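You operate a simulated robot arm through the tools that you are given. There is no shell and no other tool.

You run a simulated robot arm. Do the job below in one go: nothing can be reset, and whatever is moved stays where it is left.

TASK
Clamp pouch 92 in the grey holder and start it on port P5.
Fine: red tab on the red mark, knob tight, red clip on the red tab, black on black.
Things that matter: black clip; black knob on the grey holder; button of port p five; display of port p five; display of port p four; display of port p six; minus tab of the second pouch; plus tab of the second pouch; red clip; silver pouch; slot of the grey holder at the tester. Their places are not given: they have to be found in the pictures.

It is judged by the outcome, as a careful person would: the job done as asked, and still so three seconds after it is handed in. It fails if anything else is knocked over, pushed out of place, dropped, spilled or broken.

THE ROBOT
A 6-joint arm with a two-finger gripper, fixed in place. Base frame: the origin is at the foot of the arm, x ahead of it, y to its left, z up. Units: m, degrees, N and s.
Its first joint turns from -166.0 to 166.0 degrees. Payload 2.45 kg.
The tool frame sits at the grasp point between the pads (the TCP): z along the fingers, y along the line on which they close. The tips reach 0.02 m beyond it. Largest opening 0.14 m; the body of the gripper starts 0.168 m behind the TCP.
Orientation is that of the tool frame in the base frame, as a unit quaternion [w, x, y, z]. With the fingers straight down and closing along the base's y, the tool's x points along the base's -x, its y along +y and its z along -z.

THE INTERFACE
- The arm moves only by the tool apply_moves. Its argument "moves" is a list of rows, each an object of numbers (a shift or turn left out is 0, a gripper value left out holds the last): "tx", "ty", "tz": the shift along the base's x, y, z in m; "wx", "wy", "wz": the turn, a rotation vector about the base's x, y, z in degrees. In form: [{"tx": .., "ty": .., "tz": .., "wx": .., "wy": .., "wz": ..}, ...]. A call has 1 to 20 rows; each row shifts and turns the commanded pose from where the row before left it. "fingers" is the finger opening in m, from 0 to 0.14, set as the call begins (left out, the last holds). Rows are played at 5 a second. More than 0.05 m and 8.6 degrees between two rows, or a gripper value outside its range, and nothing of the call is played. A pose out of reach is approached as far as the arm can. The call stops where the force on the tool passes 40 N (or 10 N more than at its start, if that is more) or the arm is blocked; 0.2 s more then pass. Each finger travels about 0.045 m/s and halts on what it meets, pressing with about 34 N; the grip force reading is that of the motor and also rises with nothing between the fingers. The clock runs only during rows and for 0.2 s after the last one: add rows that do not move to give the fingers time. The reply holds the time, the measured pose of the TCP, the force on the tool along the base axes, the opening and the grip force, in the units named above and with some noise, with the torque about the TCP (base axes, N m) and any sound that the robot's microphone picked up.
- Cameras (640 x 400 px; columns grow to the right, rows downward): "scene" is fixed at [0.2179, -0.4955, 1.3945]; the picture's right is [0.86, -0.51, 0.00], its down [-0.17, -0.28, -0.95] and it looks along [0.48, 0.81, -0.33] (base axes); focal length 307 px, centre (320, 200). "wrist" rides on the gripper at [0.078, 0.011, -0.209] in the tool frame; the picture's right is [-0.14, 0.99, 0.00], its down [-0.92, -0.13, -0.37] and it looks along [-0.37, -0.05, 0.93] (tool axes); focal length 280 px, centre (320, 200).
- get_image(camera): a new picture of that camera. The clock stands still meanwhile.
- probe_pixels(camera, pixels): for up to 12 pixels [column, row] of the newest picture of that camera ("zoom" is the newest enlarged one), the place [x, y, z] in the base frame of the surface seen there, good to about 0.002 m, but the place of the scene camera against the robot may be out by one fixed shift of up to 0.012 m in any direction. The clock stands still meanwhile.
- zoom(camera, box): a new picture of the part [left, top, right, bottom] of that camera's present view, enlarged. The clock stands still meanwhile.
- close_job(): hands the job in; it is judged then, once.

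Open the gripper and draw the arm clear of the work before you hand the job in, unless the task says otherwise.

The tools are called after ">>>" as a command line: name --argument value ..., lists and objects as JSON in quotes. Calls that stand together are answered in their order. apply_moves: Moves the arm, as the interface text tells. Its arguments: {"type":"object","properties":{"moves":{"type":"array"},"fingers":{"type":"number"}},"required":["moves"]} The other tools are called the same way: get_image (camera) takes a picture; probe_pixels (camera, pixels) gives the place of the surface under pixels of a picture; zoom (camera, box) takes an enlarged picture of a part of a camera's view; close_job () hands the job in.

At the start:

```text
t: 0.0
tcp_pos: [0.3485, 0.259, 1.3101]
ee_rot: [-0.001, 0.0, 1.0, 0.0]
ft_force: [0.1, 0.5, -1.0]
ft_torque: [-0.03, 0.0, -0.02]
opening: 0.1401
grip_force: 0.0
```

scene: 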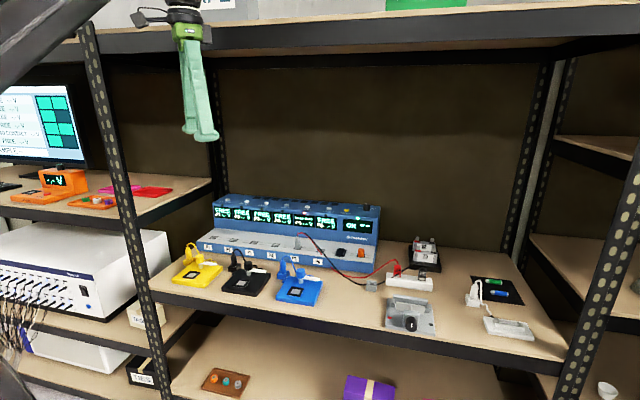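
wrist: 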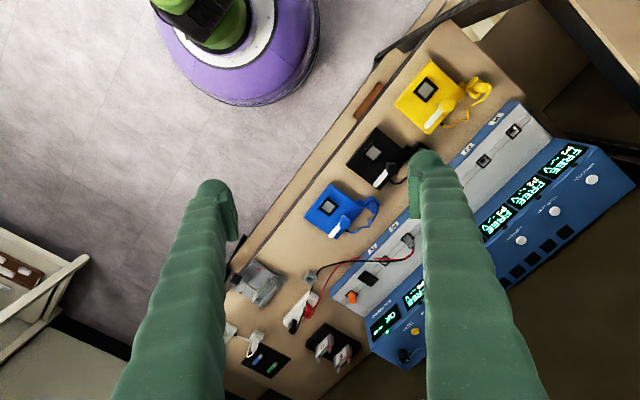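

I start by taking close views of the tester, the grey holder and the pouch area to locate everything.

>>> zoom --camera "scene" --box '[360, 220, 560, 345]'

>>> zoom --camera "scene" --box '[195, 185, 395, 310]'

>>> zoom --camera "wrist" --box '[210, 220, 450, 390]'

```text
3.20 times, centred on (460, 282) of scene
```

zoom: 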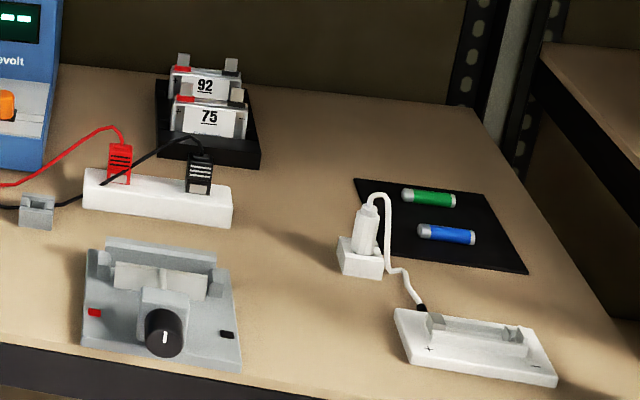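

```text
3.20 times, centred on (295, 248) of scene
```

zoom: 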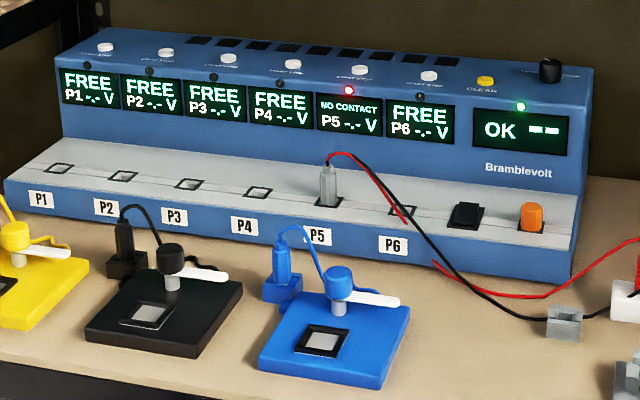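

```text
2.35 times, centred on (330, 305) of wrist
```

zoom: 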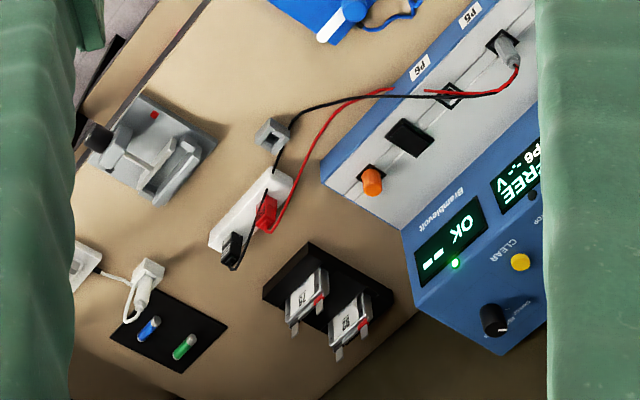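

The grey holder, the white clip park with red and black clips and the two pouches in the black rack are visible around scene (380–440, 240–330). I zoom in tighter on each.

>>> zoom --camera "scene" --box '[376, 285, 446, 340]'

>>> probe_pixels --camera "zoom" --pixels '[[120, 150], [280, 220], [320, 330], [300, 290], [180, 250], [480, 310], [240, 160], [320, 150], [420, 160], [150, 120], [480, 140], [560, 380]]'

>>> zoom --camera "scene" --box '[400, 230, 450, 280]'

>>> zoom --camera "scene" --box '[360, 255, 440, 300]'

```text
7.27 times, centred on (411, 312) of scene
```

zoom: 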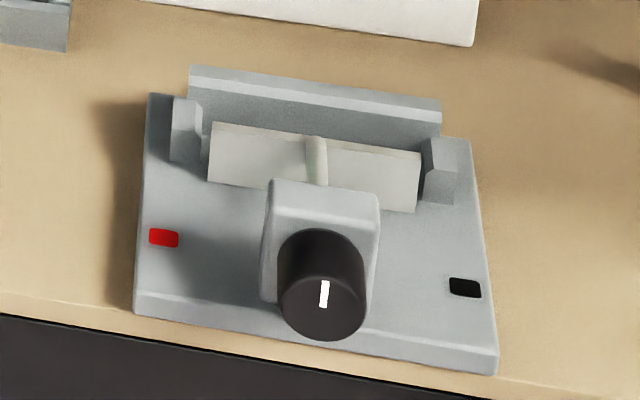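

```text
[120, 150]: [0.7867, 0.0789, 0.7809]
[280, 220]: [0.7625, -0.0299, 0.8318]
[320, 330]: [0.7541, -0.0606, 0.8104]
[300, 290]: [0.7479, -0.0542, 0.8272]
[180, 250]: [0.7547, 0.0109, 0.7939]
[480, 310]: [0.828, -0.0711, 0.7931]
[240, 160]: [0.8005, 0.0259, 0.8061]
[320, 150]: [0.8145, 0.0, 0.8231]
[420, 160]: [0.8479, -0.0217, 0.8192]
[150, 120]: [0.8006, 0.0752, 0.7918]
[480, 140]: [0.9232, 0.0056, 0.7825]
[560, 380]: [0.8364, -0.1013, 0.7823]
```

```text
8.00 times, centred on (425, 255) of scene
```

zoom: 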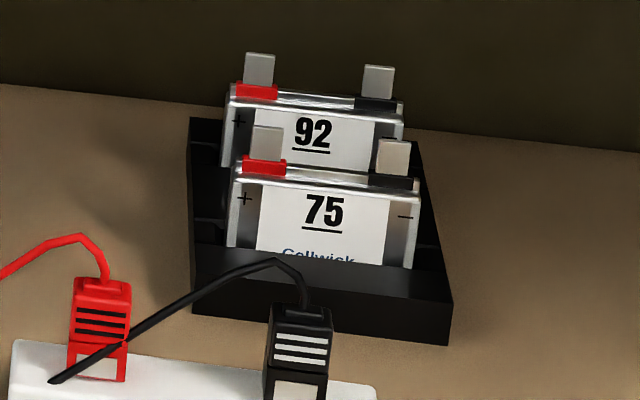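

```text
8.00 times, centred on (400, 278) of scene
```

zoom: 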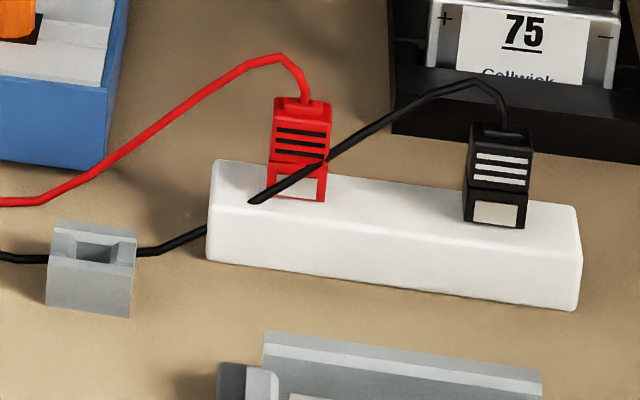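

I need metric positions: I'll probe the pouches, clips, button and displays in fresh zooms one by one.

>>> zoom --camera "scene" --box '[400, 230, 450, 280]'

>>> probe_pixels --camera "zoom" --pixels '[[259, 70], [378, 82], [255, 92], [375, 105], [315, 101], [310, 130], [266, 142], [393, 157], [325, 215], [325, 182], [210, 135], [425, 310]]'

>>> zoom --camera "scene" --box '[360, 255, 440, 300]'

>>> probe_pixels --camera "zoom" --pixels '[[305, 130], [295, 188], [495, 155], [497, 213], [305, 108], [505, 130], [230, 170], [560, 215], [225, 225], [95, 250], [570, 290], [95, 228]]'

```text
8.00 times, centred on (425, 255) of scene
```

zoom: 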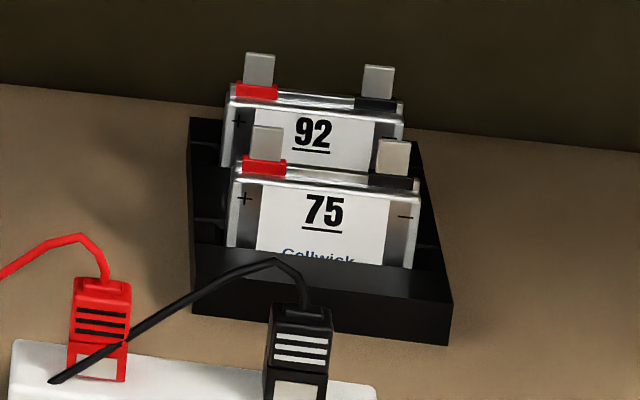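

```text
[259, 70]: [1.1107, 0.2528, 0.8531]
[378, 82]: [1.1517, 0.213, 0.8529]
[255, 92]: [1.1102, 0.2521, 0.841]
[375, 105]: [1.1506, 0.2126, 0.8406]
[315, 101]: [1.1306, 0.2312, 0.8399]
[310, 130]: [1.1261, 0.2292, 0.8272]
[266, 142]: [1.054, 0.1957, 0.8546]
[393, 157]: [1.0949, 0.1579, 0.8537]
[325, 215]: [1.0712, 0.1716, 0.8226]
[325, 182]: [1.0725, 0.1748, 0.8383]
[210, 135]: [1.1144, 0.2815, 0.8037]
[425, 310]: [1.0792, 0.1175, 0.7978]
```

```text
8.00 times, centred on (400, 278) of scene
```

zoom: 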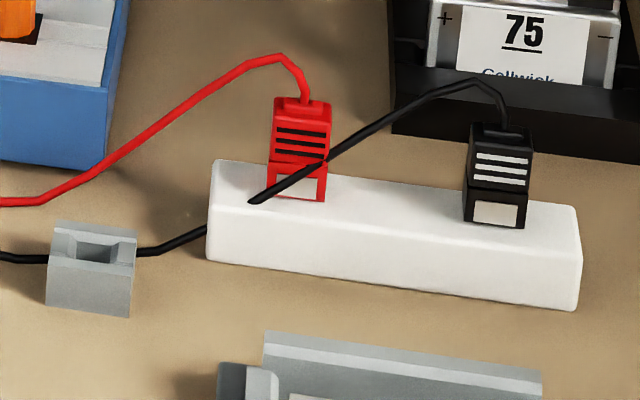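

```text
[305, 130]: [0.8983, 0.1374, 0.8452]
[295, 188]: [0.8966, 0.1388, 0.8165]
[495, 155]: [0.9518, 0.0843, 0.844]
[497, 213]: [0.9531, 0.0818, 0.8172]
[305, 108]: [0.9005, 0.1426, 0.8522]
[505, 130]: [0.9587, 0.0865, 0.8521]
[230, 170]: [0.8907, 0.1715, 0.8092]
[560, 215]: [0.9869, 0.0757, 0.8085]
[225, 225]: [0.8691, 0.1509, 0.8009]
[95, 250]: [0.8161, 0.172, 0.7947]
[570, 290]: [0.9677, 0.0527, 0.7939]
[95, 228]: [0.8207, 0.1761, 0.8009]
```

Pouch 92 sits around (1.13, 0.23) and the clips at about (0.90, 0.14) and (0.95, 0.08) by the scene camera, which may be shifted. I zoom the wrist camera on the same objects to measure them in the robot frame.

>>> zoom --camera "wrist" --box '[290, 310, 380, 370]'

>>> zoom --camera "wrist" --box '[230, 250, 300, 300]'

>>> zoom --camera "wrist" --box '[280, 260, 360, 340]'

>>> zoom --camera "wrist" --box '[360, 230, 470, 370]'

```text
6.67 times, centred on (335, 340) of wrist
```

zoom: 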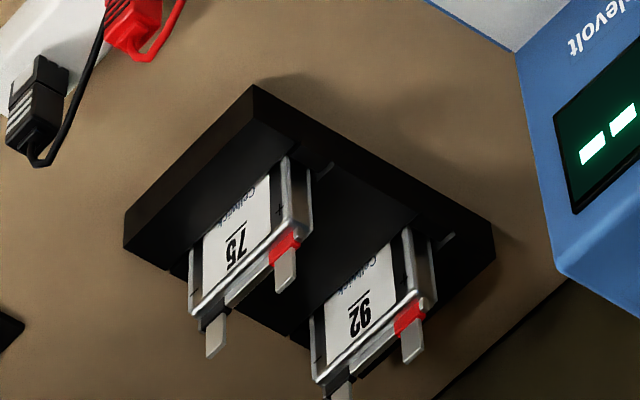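

```text
8.00 times, centred on (265, 275) of wrist
```

zoom: 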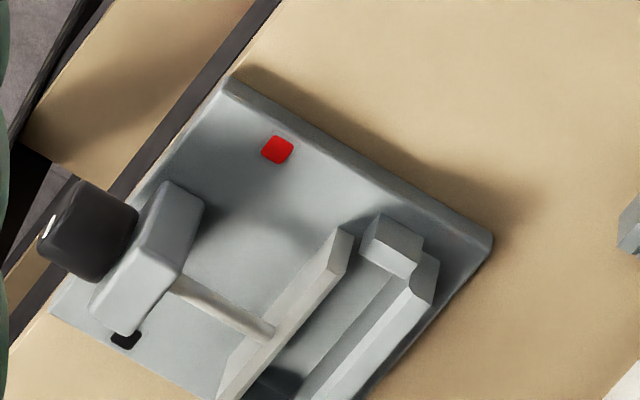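

```text
5.00 times, centred on (320, 300) of wrist
```

zoom: 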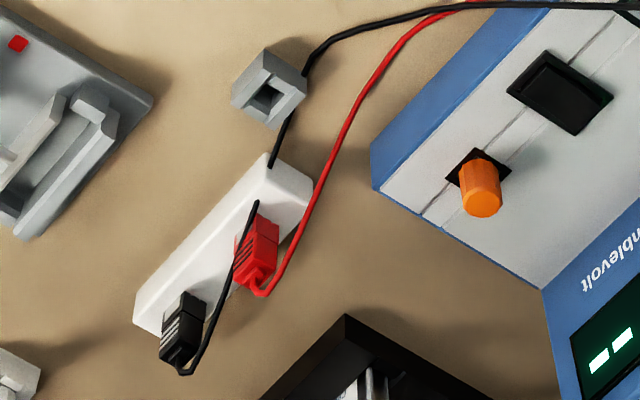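

```text
2.86 times, centred on (415, 300) of wrist
```

zoom: 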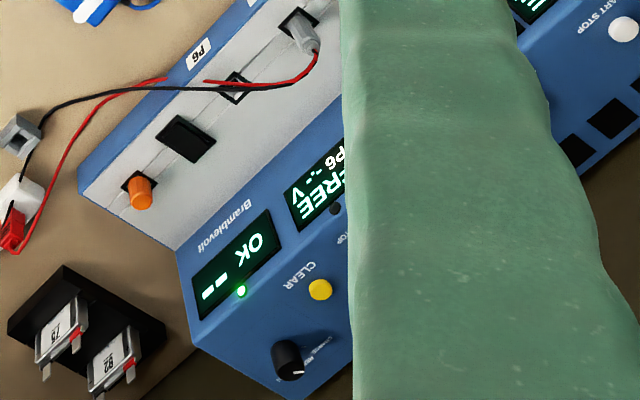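

The wrist zooms show the pouches with tab positions and the holder with red mark and knob. I probe these in the wrist camera for accurate base-frame locations.

>>> zoom --camera "wrist" --box '[230, 250, 300, 300]'

>>> probe_pixels --camera "zoom" --pixels '[[277, 149], [105, 190], [70, 240], [175, 195], [190, 270], [345, 245], [250, 335], [392, 240], [427, 275], [330, 350], [230, 85], [486, 250]]'

>>> zoom --camera "wrist" --box '[290, 310, 380, 370]'

>>> probe_pixels --camera "zoom" --pixels '[[412, 345], [409, 318], [340, 388], [285, 270], [215, 335], [285, 245], [365, 320], [375, 345], [240, 245], [250, 262], [440, 240], [262, 100]]'

>>> zoom --camera "wrist" --box '[280, 260, 360, 340]'

>>> probe_pixels --camera "zoom" --pixels '[[255, 245], [265, 230], [245, 255], [185, 320], [195, 300], [170, 345], [280, 170], [150, 310], [270, 90], [255, 275], [175, 360], [290, 210]]'

```text
8.00 times, centred on (265, 275) of wrist
```

zoom: 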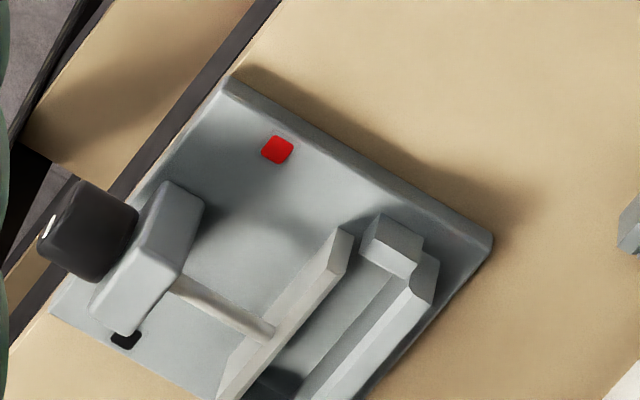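

```text
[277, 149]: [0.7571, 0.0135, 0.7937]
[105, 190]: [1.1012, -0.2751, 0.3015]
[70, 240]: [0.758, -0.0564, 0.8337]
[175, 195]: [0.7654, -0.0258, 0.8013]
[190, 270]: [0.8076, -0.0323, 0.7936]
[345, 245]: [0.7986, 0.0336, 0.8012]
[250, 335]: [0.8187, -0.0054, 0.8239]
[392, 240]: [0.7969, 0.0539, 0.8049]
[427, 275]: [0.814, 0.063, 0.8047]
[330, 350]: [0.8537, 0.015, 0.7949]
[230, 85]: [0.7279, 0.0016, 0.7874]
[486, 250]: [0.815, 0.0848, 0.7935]
```

```text
6.67 times, centred on (335, 340) of wrist
```

zoom: 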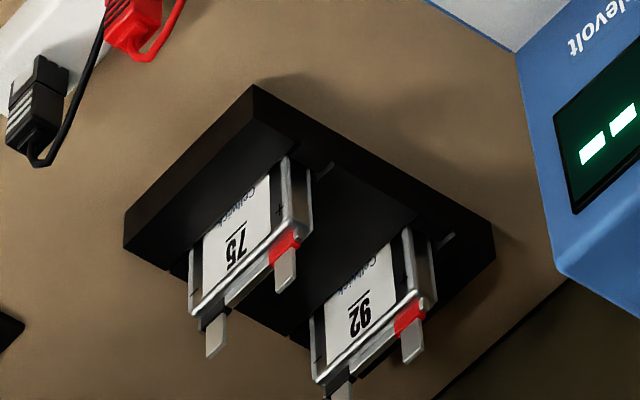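

```text
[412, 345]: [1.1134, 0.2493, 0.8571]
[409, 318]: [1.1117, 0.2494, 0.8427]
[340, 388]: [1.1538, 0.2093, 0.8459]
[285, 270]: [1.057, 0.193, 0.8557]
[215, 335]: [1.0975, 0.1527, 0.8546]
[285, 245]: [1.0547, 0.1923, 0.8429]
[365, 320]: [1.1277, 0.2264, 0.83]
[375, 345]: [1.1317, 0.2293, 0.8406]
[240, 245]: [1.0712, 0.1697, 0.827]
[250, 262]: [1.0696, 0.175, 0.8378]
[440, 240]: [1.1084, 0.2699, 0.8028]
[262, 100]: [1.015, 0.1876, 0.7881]
```

```text
5.00 times, centred on (320, 300) of wrist
```

zoom: 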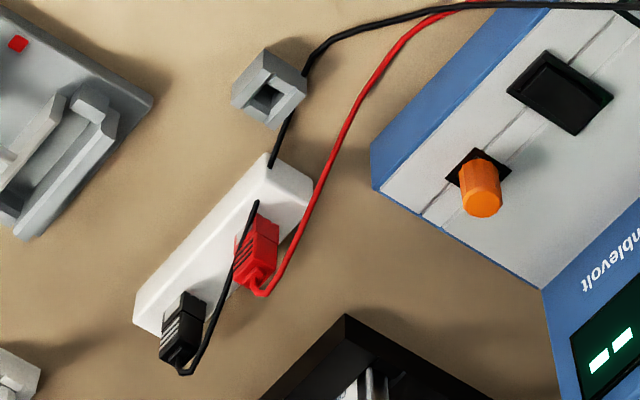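

```text
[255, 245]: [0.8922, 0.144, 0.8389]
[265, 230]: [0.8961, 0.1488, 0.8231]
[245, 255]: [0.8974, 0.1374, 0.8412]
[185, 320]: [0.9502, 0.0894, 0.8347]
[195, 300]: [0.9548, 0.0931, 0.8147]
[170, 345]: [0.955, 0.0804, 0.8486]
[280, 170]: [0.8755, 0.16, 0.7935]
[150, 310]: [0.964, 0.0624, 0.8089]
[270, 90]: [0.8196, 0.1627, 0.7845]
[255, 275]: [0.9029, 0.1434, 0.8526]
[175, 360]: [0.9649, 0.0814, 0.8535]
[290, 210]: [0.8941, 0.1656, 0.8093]
```

Wrist and scene probes agree within about 4 mm. Now I probe the shelf edge, upper shelf, posts and the tester's P5 button/display in the scene camera.

>>> get_image --camera "scene"

>>> probe_pixels --camera "scene" --pixels '[[320, 48], [320, 30], [400, 341], [400, 350], [100, 100], [215, 100], [580, 330], [530, 150], [320, 62], [260, 320], [500, 40], [350, 120]]'

>>> zoom --camera "scene" --box '[270, 195, 350, 245]'

>>> probe_pixels --camera "zoom" --pixels '[[310, 70], [305, 58], [210, 55], [418, 83], [315, 140], [285, 112], [340, 95], [215, 125], [440, 165], [325, 350], [570, 110], [265, 290]]'

```text
taken
```

scene: 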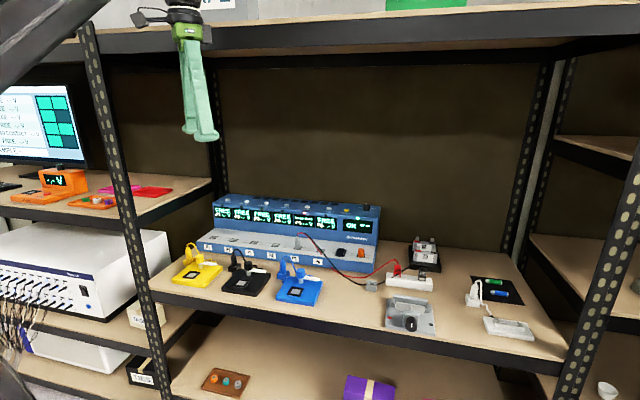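

```text
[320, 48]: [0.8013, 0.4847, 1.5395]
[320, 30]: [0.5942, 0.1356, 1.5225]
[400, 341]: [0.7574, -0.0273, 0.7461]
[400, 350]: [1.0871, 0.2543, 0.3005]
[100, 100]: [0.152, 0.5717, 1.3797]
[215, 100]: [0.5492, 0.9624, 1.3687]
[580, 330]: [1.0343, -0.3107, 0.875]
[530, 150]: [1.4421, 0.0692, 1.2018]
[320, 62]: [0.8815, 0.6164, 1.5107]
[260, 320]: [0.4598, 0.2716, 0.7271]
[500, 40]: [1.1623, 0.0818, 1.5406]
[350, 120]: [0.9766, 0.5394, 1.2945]
```

```text
8.00 times, centred on (310, 220) of scene
```

zoom: 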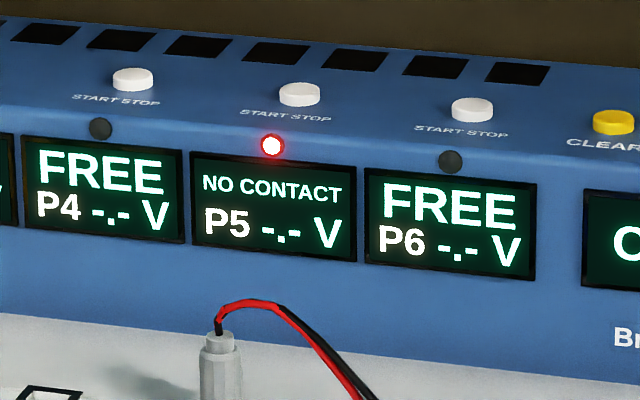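

```text
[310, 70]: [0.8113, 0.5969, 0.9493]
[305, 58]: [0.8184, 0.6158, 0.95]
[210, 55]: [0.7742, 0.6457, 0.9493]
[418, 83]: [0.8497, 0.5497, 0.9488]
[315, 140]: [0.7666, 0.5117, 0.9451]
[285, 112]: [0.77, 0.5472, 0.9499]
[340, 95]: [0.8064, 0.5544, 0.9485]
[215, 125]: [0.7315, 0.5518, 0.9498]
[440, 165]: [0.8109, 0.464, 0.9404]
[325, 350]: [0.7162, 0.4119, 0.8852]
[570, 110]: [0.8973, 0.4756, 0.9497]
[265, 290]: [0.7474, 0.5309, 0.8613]
```

The shelf is at 45° to the base (front edge v≈0.516 along the (0.707,0.707) direction), top at z≈0.782, and the upper shelf's underside at z≈1.51. First I move the arm down and in front of the shelf, clear of everything, before reorienting.

>>> apply_moves --moves '[{"tx": 0.015, "ty": -0.023, "tz": -0.019}, {"tx": 0.015, "ty": -0.023, "tz": -0.019}, {"tx": 0.015, "ty": -0.023, "tz": -0.019}, {"tx": 0.015, "ty": -0.023, "tz": -0.019}, {"tx": 0.015, "ty": -0.023, "tz": -0.019}, {"tx": 0.015, "ty": -0.023, "tz": -0.019}, {"tx": 0.015, "ty": -0.023, "tz": -0.019}, {"tx": 0.015, "ty": -0.023, "tz": -0.019}, {"tx": 0.015, "ty": -0.023, "tz": -0.019}, {"tx": 0.015, "ty": -0.023, "tz": -0.019}, {}]'

>>> get_image --camera "scene"

>>> get_image --camera "wrist"

```text
t: 2.4
tcp_pos: [0.4971, 0.0315, 1.1199]
ee_rot: [0.0, 0.0, 1.0, 0.001]
ft_force: [0.6, 0.6, 0.4]
ft_torque: [-0.03, 0.03, -0.02]
opening: 0.14
grip_force: 0.1
```

```text
taken
```

scene: 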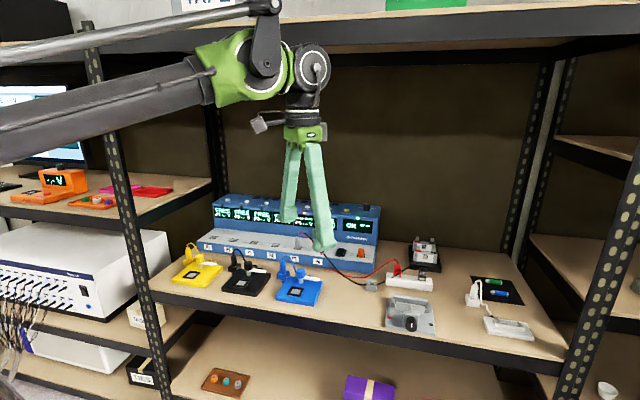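

```text
taken
```

wrist: 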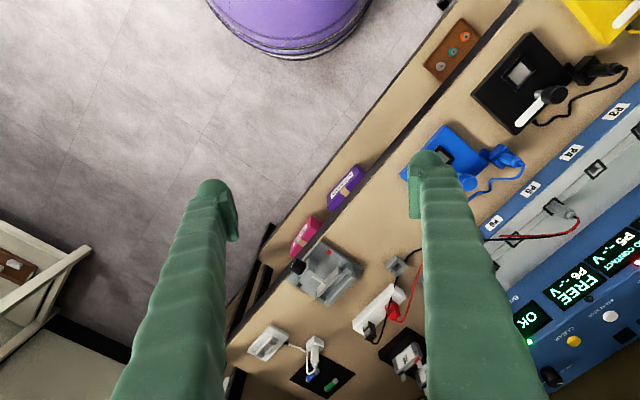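

The arm went as commanded (TCP 0.497, 0.032, 1.12); the camera box sits on the near side of the gripper. I turn the tool −135° about z so the closing line runs along the shelf and the camera is on the far/upper side.

>>> apply_moves --moves '[{"wz": -7.941}, {"wz": -7.941}, {"wz": -7.941}, {"wz": -7.941}, {"wz": -7.941}, {"wz": -7.941}, {"wz": -7.941}, {"wz": -7.941}, {"wz": -7.941}, {"wz": -7.941}, {"wz": -7.941}, {"wz": -7.941}, {"wz": -7.941}, {"wz": -7.941}, {"wz": -7.941}, {"wz": -7.941}, {"wz": -7.944}, {}]'

>>> get_image --camera "scene"

>>> get_image --camera "wrist"

```text
t: 6.2
tcp_pos: [0.4981, 0.03, 1.1203]
ee_rot: [0.0, 0.924, 0.382, 0.0]
ft_force: [0.8, 1.1, 0.0]
ft_torque: [0.04, -0.01, 0.02]
opening: 0.1399
grip_force: 0.0
```

```text
taken
```

scene: 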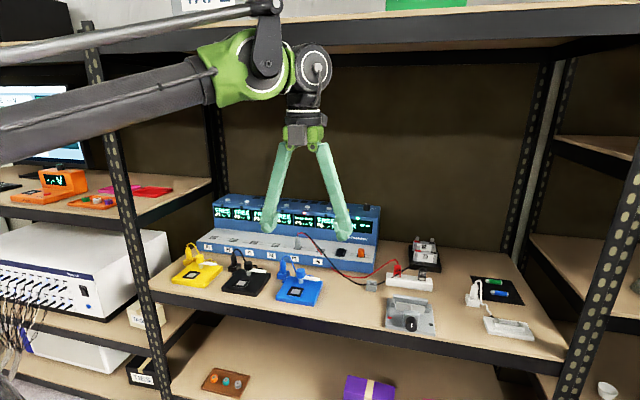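

```text
taken
```

wrist: 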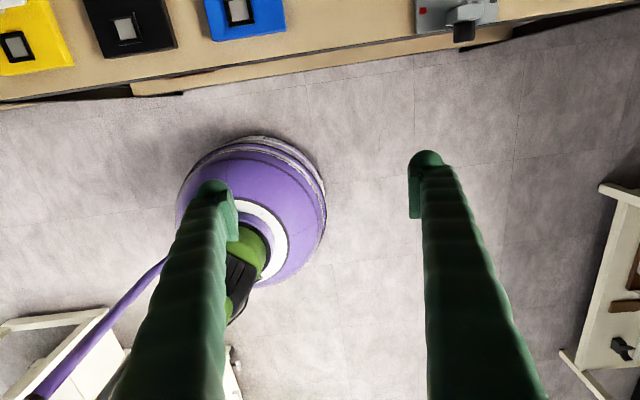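

The tool now closes along the shelf direction with no problem. I tilt it 50° forward while moving it towards the shelf at a safe height (z≈1.12, everything below 0.96).

>>> apply_moves --moves '[{"tx": 0.021, "ty": 0.021, "wx": 5.05, "wy": -5.05}, {"tx": 0.021, "ty": 0.021, "wx": 5.05, "wy": -5.05}, {"tx": 0.021, "ty": 0.021, "wx": 5.05, "wy": -5.05}, {"tx": 0.021, "ty": 0.021, "wx": 5.05, "wy": -5.05}, {"tx": 0.021, "ty": 0.021, "wx": 5.05, "wy": -5.05}, {"tx": 0.021, "ty": 0.021, "wx": 5.05, "wy": -5.05}, {"tx": 0.021, "ty": 0.021, "wx": 5.05, "wy": -5.05}, {}]'

>>> get_image --camera "scene"

>>> get_image --camera "wrist"

```text
t: 8.0
tcp_pos: [0.646, 0.1763, 1.1195]
ee_rot: [-0.161, 0.838, 0.346, 0.391]
ft_force: [0.7, 0.6, -0.3]
ft_torque: [-0.02, -0.01, -0.04]
opening: 0.14
grip_force: 0.0
```

```text
taken
```

scene: 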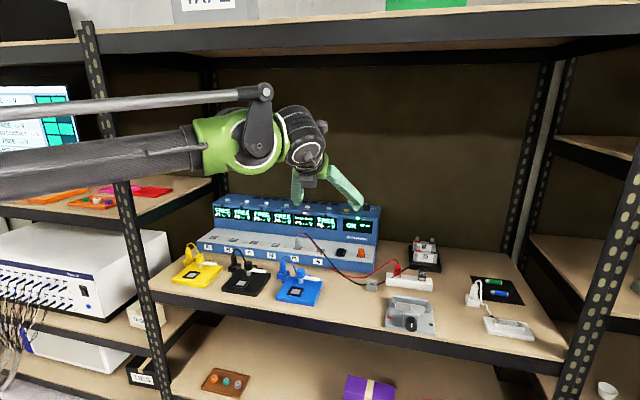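

```text
taken
```

wrist: 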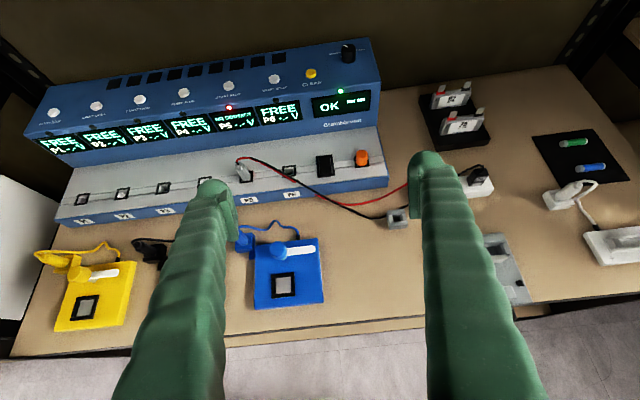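

The tilted pose works and the wrist camera now looks down onto the shelf. I move over in front of the grey holder for a closer look at it.

>>> apply_moves --moves '[{"tx": 0.0149, "ty": -0.029, "tz": -0.015}, {"tx": 0.0149, "ty": -0.029, "tz": -0.015}, {"tx": 0.0149, "ty": -0.029, "tz": -0.015}, {"tx": 0.0149, "ty": -0.029, "tz": -0.015}, {"tx": 0.0149, "ty": -0.029, "tz": -0.015}, {"tx": 0.0149, "ty": -0.029, "tz": -0.015}, {"tx": 0.0149, "ty": -0.029, "tz": -0.015}, {"tx": 0.0149, "ty": -0.029, "tz": -0.015}, {}]'

>>> get_image --camera "wrist"

>>> get_image --camera "scene"

```text
t: 10.0
tcp_pos: [0.7674, -0.0567, 0.9973]
ee_rot: [-0.162, 0.837, 0.346, 0.391]
ft_force: [0.1, -0.7, -0.6]
ft_torque: [0.01, 0.01, 0.0]
opening: 0.1402
grip_force: 0.1
```

```text
taken
```

wrist: 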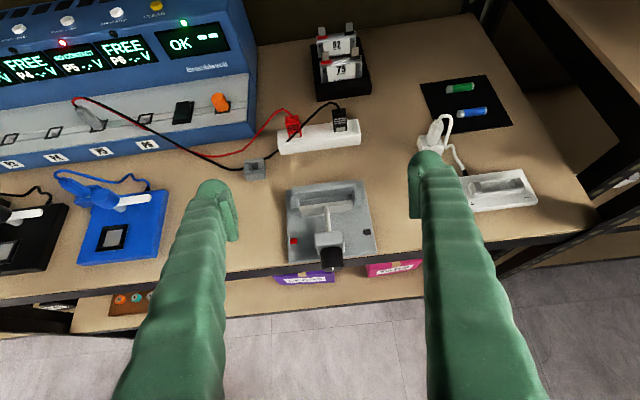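

```text
taken
```

scene: 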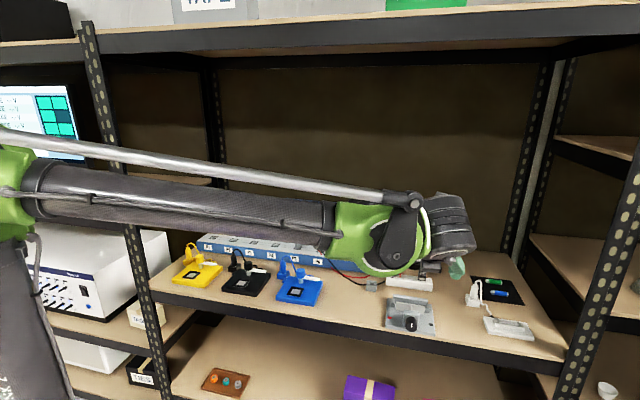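

The holder is centred in the wrist view around (330, 220). I zoom on it and probe its features.

>>> zoom --camera "wrist" --box '[280, 175, 384, 275]'

>>> probe_pixels --camera "zoom" --pixels '[[80, 270], [520, 240], [100, 90], [460, 70], [280, 50], [280, 100], [190, 190], [420, 170], [285, 140], [285, 280], [315, 345], [315, 400]]'

>>> zoom --camera "wrist" --box '[300, 15, 385, 105]'

>>> zoom --camera "wrist" --box '[270, 90, 370, 160]'

```text
4.00 times, centred on (332, 225) of wrist
```

zoom: 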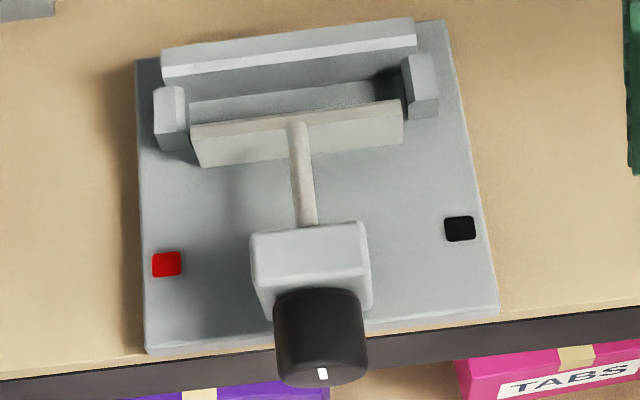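

```text
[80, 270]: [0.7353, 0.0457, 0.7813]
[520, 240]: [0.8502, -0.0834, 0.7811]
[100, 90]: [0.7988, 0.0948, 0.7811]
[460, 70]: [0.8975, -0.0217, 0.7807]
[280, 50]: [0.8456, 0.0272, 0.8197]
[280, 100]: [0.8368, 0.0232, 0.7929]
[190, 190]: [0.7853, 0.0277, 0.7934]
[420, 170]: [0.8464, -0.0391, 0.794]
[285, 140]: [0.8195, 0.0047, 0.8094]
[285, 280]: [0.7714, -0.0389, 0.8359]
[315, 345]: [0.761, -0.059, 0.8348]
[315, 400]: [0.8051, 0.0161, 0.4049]
```

```text
4.44 times, centred on (342, 60) of wrist
```

zoom: 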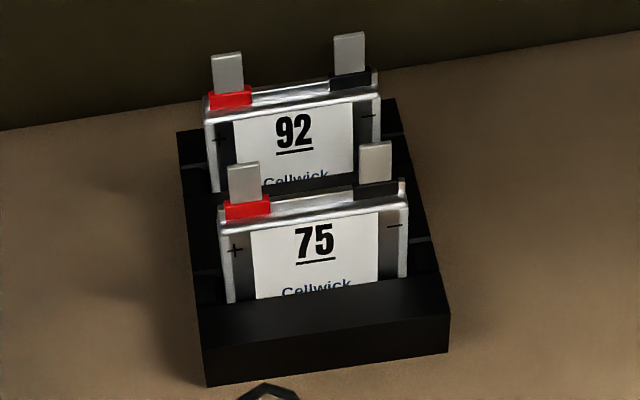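

```text
5.71 times, centred on (320, 125) of wrist
```

zoom: 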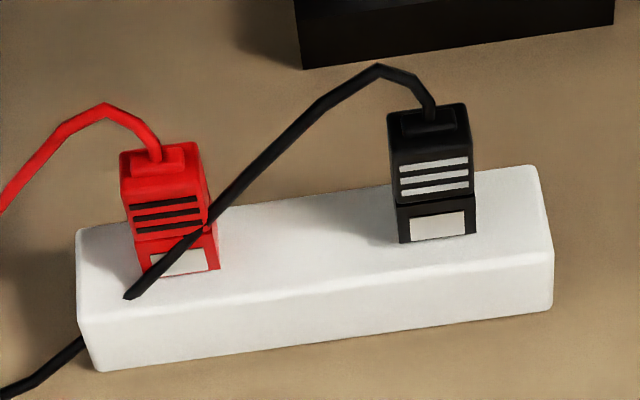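

Now a tighter zoom on the slot between the clamp plate and the back wall, and dense probing along one column to get plate, slot floor and wall positions.

>>> zoom --camera "wrist" --box '[300, 175, 356, 220]'

>>> probe_pixels --camera "zoom" --pixels '[[330, 60], [330, 85], [330, 110], [330, 140], [330, 170], [330, 195], [330, 210], [330, 230], [330, 250], [330, 270], [330, 290], [330, 320]]'

>>> probe_pixels --camera "zoom" --pixels '[[60, 150], [90, 150], [60, 190], [90, 210], [105, 220], [130, 200], [575, 140], [600, 100], [560, 140], [540, 140], [590, 170], [145, 270]]'

```text
8.89 times, centred on (328, 198) of wrist
```

zoom: 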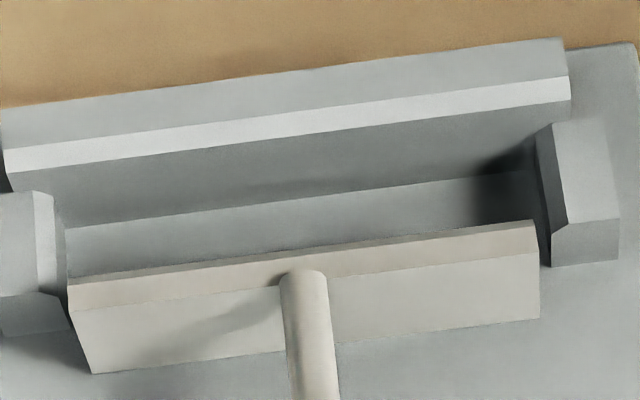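

```text
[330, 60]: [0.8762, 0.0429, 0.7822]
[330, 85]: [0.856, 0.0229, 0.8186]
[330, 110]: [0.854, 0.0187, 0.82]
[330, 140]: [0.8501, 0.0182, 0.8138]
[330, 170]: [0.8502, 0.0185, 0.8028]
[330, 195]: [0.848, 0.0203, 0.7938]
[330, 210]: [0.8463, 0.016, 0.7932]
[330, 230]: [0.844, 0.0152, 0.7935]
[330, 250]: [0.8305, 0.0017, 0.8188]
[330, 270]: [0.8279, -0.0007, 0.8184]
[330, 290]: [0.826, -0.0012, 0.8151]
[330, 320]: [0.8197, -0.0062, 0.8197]
```

```text
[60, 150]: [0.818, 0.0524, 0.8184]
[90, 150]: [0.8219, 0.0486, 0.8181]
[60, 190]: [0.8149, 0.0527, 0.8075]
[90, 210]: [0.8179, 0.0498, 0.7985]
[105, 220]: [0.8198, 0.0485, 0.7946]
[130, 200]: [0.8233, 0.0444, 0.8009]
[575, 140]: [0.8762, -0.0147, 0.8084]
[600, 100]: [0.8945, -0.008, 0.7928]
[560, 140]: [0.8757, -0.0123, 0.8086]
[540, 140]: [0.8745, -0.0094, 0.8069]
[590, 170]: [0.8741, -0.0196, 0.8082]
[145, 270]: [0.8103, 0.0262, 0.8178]
```

Slot: wall face at v≈0.614, plate back face v≈0.590, floor z≈0.7935. Now I measure posts' inner faces and pouch 92's width/thickness.

>>> probe_pixels --camera "zoom" --pixels '[[20, 240], [45, 240], [48, 270], [50, 215], [550, 200], [543, 160], [560, 190], [20, 310], [585, 245], [310, 290], [72, 290], [535, 235]]'

>>> zoom --camera "wrist" --box '[318, 20, 364, 68]'

>>> probe_pixels --camera "zoom" --pixels '[[120, 75], [340, 45], [130, 145], [345, 110], [240, 130], [240, 165], [85, 155], [400, 105], [115, 200], [395, 170], [85, 140], [395, 90]]'

```text
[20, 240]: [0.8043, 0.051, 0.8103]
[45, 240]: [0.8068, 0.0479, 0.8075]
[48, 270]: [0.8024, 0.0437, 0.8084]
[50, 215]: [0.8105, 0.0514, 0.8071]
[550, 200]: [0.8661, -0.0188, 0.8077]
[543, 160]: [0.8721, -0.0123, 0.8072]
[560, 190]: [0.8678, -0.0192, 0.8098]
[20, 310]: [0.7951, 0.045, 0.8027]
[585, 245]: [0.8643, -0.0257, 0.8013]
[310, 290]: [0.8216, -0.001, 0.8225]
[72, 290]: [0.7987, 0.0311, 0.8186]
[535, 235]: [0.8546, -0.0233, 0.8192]
```

```text
8.33 times, centred on (341, 44) of wrist
```

zoom: 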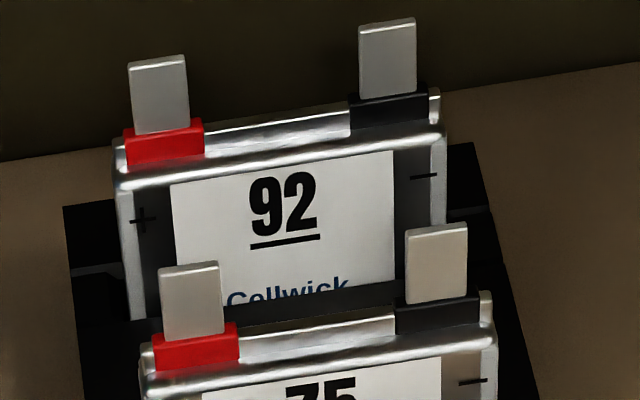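

```text
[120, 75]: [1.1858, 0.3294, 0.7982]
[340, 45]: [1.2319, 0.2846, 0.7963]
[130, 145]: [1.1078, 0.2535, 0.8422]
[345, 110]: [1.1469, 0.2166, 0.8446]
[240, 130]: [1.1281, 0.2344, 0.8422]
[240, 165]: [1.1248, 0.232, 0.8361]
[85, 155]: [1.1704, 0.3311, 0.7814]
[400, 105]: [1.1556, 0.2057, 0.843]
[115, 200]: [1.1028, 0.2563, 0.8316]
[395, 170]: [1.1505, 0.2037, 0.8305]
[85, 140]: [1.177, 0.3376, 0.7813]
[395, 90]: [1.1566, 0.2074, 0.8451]
```

I probe the body edges and tab centres of pouch 92 more precisely.

>>> probe_pixels --camera "zoom" --pixels '[[118, 190], [441, 140], [158, 95], [388, 60], [165, 145], [388, 108], [130, 280], [440, 200], [240, 118], [240, 145], [118, 150], [434, 110]]'

>>> zoom --camera "wrist" --box '[310, 15, 375, 105]'

>>> probe_pixels --camera "zoom" --pixels '[[190, 150], [195, 190], [208, 240], [250, 350], [300, 380], [425, 350], [400, 130], [415, 200], [420, 260], [230, 300], [410, 160], [220, 330]]'

```text
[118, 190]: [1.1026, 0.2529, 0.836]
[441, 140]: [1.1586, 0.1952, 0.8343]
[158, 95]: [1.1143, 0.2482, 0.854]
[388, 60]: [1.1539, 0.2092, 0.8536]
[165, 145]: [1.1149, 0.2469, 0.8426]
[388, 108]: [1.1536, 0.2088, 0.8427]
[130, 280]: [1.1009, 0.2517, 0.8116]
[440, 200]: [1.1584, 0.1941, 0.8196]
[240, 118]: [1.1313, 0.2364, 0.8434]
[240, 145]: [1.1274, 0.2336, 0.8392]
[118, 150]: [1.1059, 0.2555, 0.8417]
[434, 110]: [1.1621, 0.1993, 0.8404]
```

```text
4.44 times, centred on (342, 60) of wrist
```

zoom: 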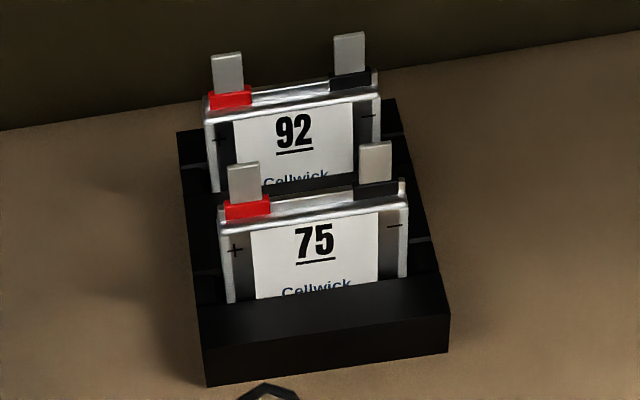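

```text
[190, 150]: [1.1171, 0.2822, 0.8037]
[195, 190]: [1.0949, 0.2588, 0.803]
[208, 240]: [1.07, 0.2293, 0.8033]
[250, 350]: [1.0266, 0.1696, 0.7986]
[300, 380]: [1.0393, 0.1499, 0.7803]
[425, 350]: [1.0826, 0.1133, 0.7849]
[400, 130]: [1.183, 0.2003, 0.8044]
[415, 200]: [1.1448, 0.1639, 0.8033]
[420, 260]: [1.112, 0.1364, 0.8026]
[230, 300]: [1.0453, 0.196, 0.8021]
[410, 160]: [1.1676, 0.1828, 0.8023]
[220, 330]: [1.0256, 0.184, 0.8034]
```

Pouch 92's body spans u≈0.600–0.682 at v≈0.963, top z≈0.843; the slot is centred at u≈0.581. I move (high, z≈0.97) to hover over pouch 92 and check whether the arm reaches there with this tilt.

>>> apply_moves --moves '[{"tx": 0.0306, "ty": 0.02373, "tz": -0.0025}, {"tx": 0.0306, "ty": 0.02373, "tz": -0.0025}, {"tx": 0.0306, "ty": 0.02373, "tz": -0.0025}, {"tx": 0.0306, "ty": 0.02373, "tz": -0.0025}, {"tx": 0.0306, "ty": 0.02373, "tz": -0.0025}, {"tx": 0.0306, "ty": 0.02373, "tz": -0.0025}, {"tx": 0.0306, "ty": 0.02373, "tz": -0.0025}, {"tx": 0.0306, "ty": 0.02373, "tz": -0.0025}, {"tx": 0.0306, "ty": 0.02373, "tz": -0.0025}, {"tx": 0.0306, "ty": 0.02373, "tz": -0.0025}, {"tx": 0.0306, "ty": 0.02373, "tz": -0.0025}, {"tx": 0.0306, "ty": 0.02373, "tz": -0.0025}, {}]' --fingers 0.11

>>> get_image --camera "wrist"

>>> get_image --camera "scene"

```text
t: 12.8
tcp_pos: [1.1322, 0.2279, 0.9679]
ee_rot: [-0.161, 0.838, 0.346, 0.39]
ft_force: [0.6, -0.4, -0.8]
ft_torque: [0.02, 0.0, -0.02]
opening: 0.11
grip_force: 0.1
```

```text
taken
```

wrist: 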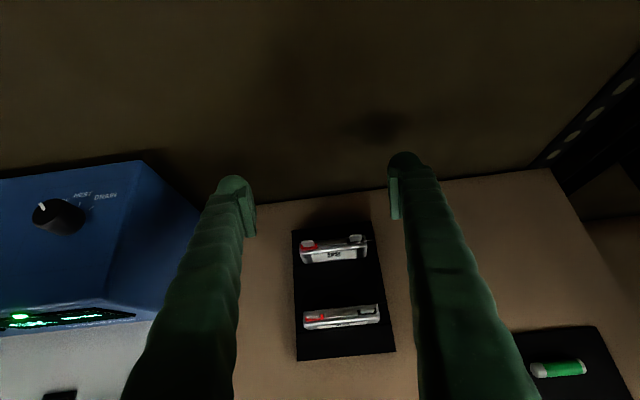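

```text
taken
```

scene: 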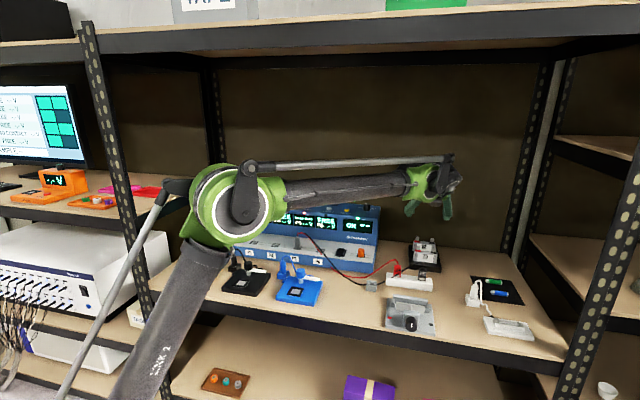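

The pose was reached at full tilt. From straight above I zoom on pouch 92 at (335, 248) to measure its exact position, thickness and orientation.

>>> zoom --camera "wrist" --box '[290, 225, 386, 285]'

>>> probe_pixels --camera "zoom" --pixels '[[75, 140], [75, 215], [500, 120], [510, 195], [290, 130], [290, 155], [290, 175], [130, 120], [440, 85], [290, 110], [40, 200], [545, 130]]'

```text
6.67 times, centred on (338, 255) of wrist
```

zoom: 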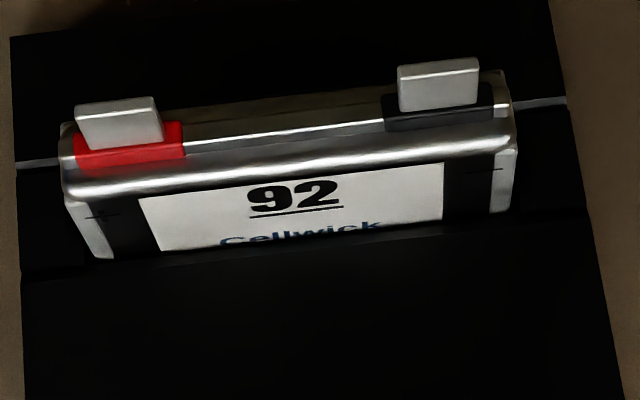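

```text
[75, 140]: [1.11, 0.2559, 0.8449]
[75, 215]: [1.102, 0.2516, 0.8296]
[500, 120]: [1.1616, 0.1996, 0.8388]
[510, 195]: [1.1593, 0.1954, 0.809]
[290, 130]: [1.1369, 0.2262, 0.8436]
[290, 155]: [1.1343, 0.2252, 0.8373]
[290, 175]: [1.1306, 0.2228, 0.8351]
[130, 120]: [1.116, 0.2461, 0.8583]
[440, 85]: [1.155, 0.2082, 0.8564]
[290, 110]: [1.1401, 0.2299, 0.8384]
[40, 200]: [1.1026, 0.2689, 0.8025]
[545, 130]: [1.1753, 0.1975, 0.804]
```

Pouch 92 is centred at (1.135, 0.228), body top 0.843, aligned with the tool. I correct 3 mm and lower so the fingers straddle its sides, tips staying above the rack (0.804).

>>> apply_moves --moves '[{"tx": 0.003, "ty": -0.001, "tz": -0.02}, {"tz": -0.02}, {"tz": -0.02}, {"tz": -0.02}, {"tz": -0.02}, {"tz": -0.015}, {}]' --fingers 0.11

>>> get_image --camera "wrist"

>>> zoom --camera "scene" --box '[380, 200, 480, 290]'

```text
t: 14.4
tcp_pos: [1.1343, 0.2276, 0.8546]
ee_rot: [-0.162, 0.837, 0.347, 0.39]
ft_force: [0.1, 0.4, 0.1]
ft_torque: [-0.02, 0.01, 0.02]
opening: 0.1102
grip_force: 0.1
```

```text
taken
```

wrist: 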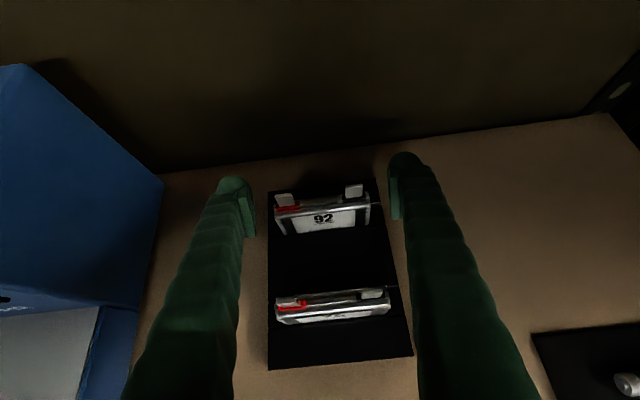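

```text
4.44 times, centred on (430, 245) of scene
```

zoom: 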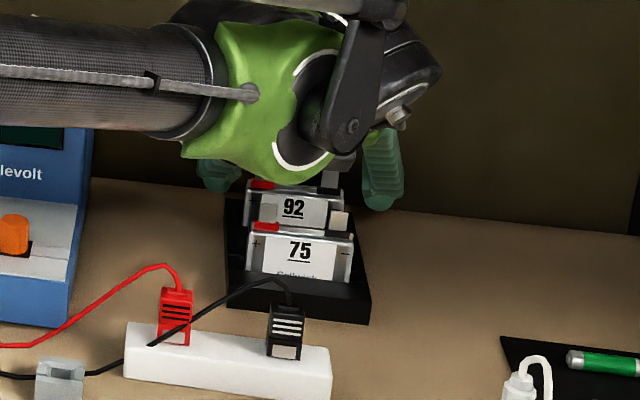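

Both fingers straddle the pouch with room on each side and no contact. I lower the last 17 mm.

>>> apply_moves --moves '[{"tz": -0.009}, {"tz": -0.008}, {}]' --fingers 0.11

>>> zoom --camera "wrist" --box '[220, 140, 430, 270]'

>>> probe_pixels --camera "zoom" --pixels '[[185, 150], [445, 120], [300, 160], [310, 140], [175, 210], [470, 190], [90, 200], [535, 170]]'

```text
t: 15.2
tcp_pos: [1.1355, 0.2277, 0.8366]
ee_rot: [-0.161, 0.838, 0.346, 0.391]
ft_force: [-0.6, -0.2, 0.4]
ft_torque: [0.02, 0.02, 0.01]
opening: 0.1099
grip_force: 0.1
```

```text
3.05 times, centred on (325, 205) of wrist
```

zoom: 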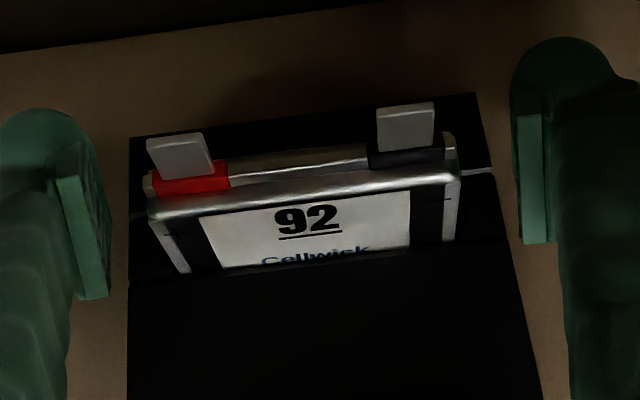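

```text
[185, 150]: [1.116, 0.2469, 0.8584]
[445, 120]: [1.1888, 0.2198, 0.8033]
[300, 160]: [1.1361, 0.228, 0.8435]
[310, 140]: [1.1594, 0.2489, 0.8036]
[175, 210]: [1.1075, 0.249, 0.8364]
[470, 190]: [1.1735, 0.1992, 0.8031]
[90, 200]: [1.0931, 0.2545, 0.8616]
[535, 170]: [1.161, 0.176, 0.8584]
```

Fingers are level with the pouch's upper sides, tips above the rack. I close on the pouch.

>>> apply_moves --moves '[{}, {}, {}, {}, {}]' --fingers 0.06

>>> zoom --camera "wrist" --box '[220, 140, 430, 270]'

```text
t: 16.4
tcp_pos: [1.135, 0.2279, 0.8379]
ee_rot: [-0.161, 0.838, 0.347, 0.39]
ft_force: [-0.3, 0.2, -0.5]
ft_torque: [0.02, -0.01, 0.01]
opening: 0.0845
grip_force: 34.2
```

```text
3.05 times, centred on (325, 205) of wrist
```

zoom: 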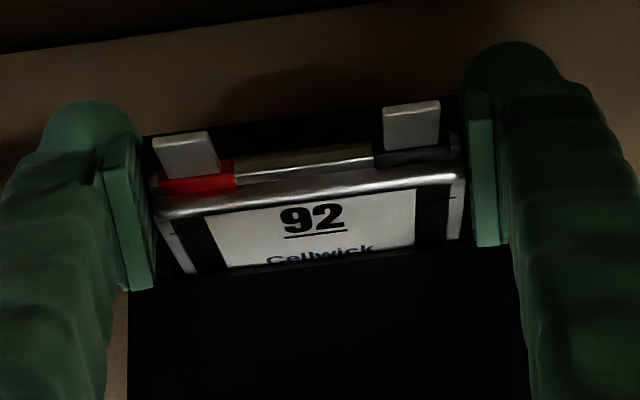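

Gripped at 84.5 mm with 34 N. I lift slowly straight up out of the rack.

>>> apply_moves --moves '[{"tz": 0.01}, {"tz": 0.015}, {"tz": 0.02}, {"tz": 0.025}, {"tz": 0.025}, {"tz": 0.025}, {}]'

>>> zoom --camera "wrist" --box '[220, 140, 430, 270]'

>>> zoom --camera "scene" --box '[380, 180, 480, 290]'

```text
t: 18.0
tcp_pos: [1.1347, 0.2281, 0.9601]
ee_rot: [-0.162, 0.837, 0.347, 0.39]
ft_force: [-0.7, -0.2, -1.3]
ft_torque: [0.03, 0.04, 0.01]
opening: 0.0844
grip_force: 34.2
```

```text
3.05 times, centred on (325, 205) of wrist
```

zoom: 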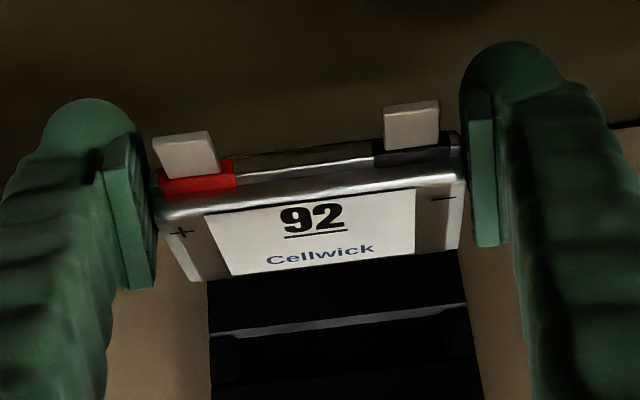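

```text
3.64 times, centred on (430, 235) of scene
```

zoom: 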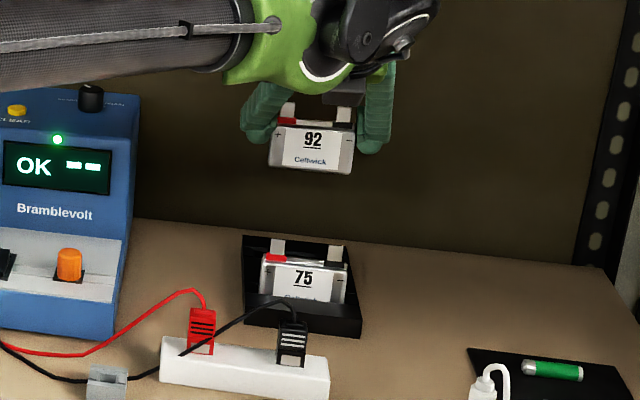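

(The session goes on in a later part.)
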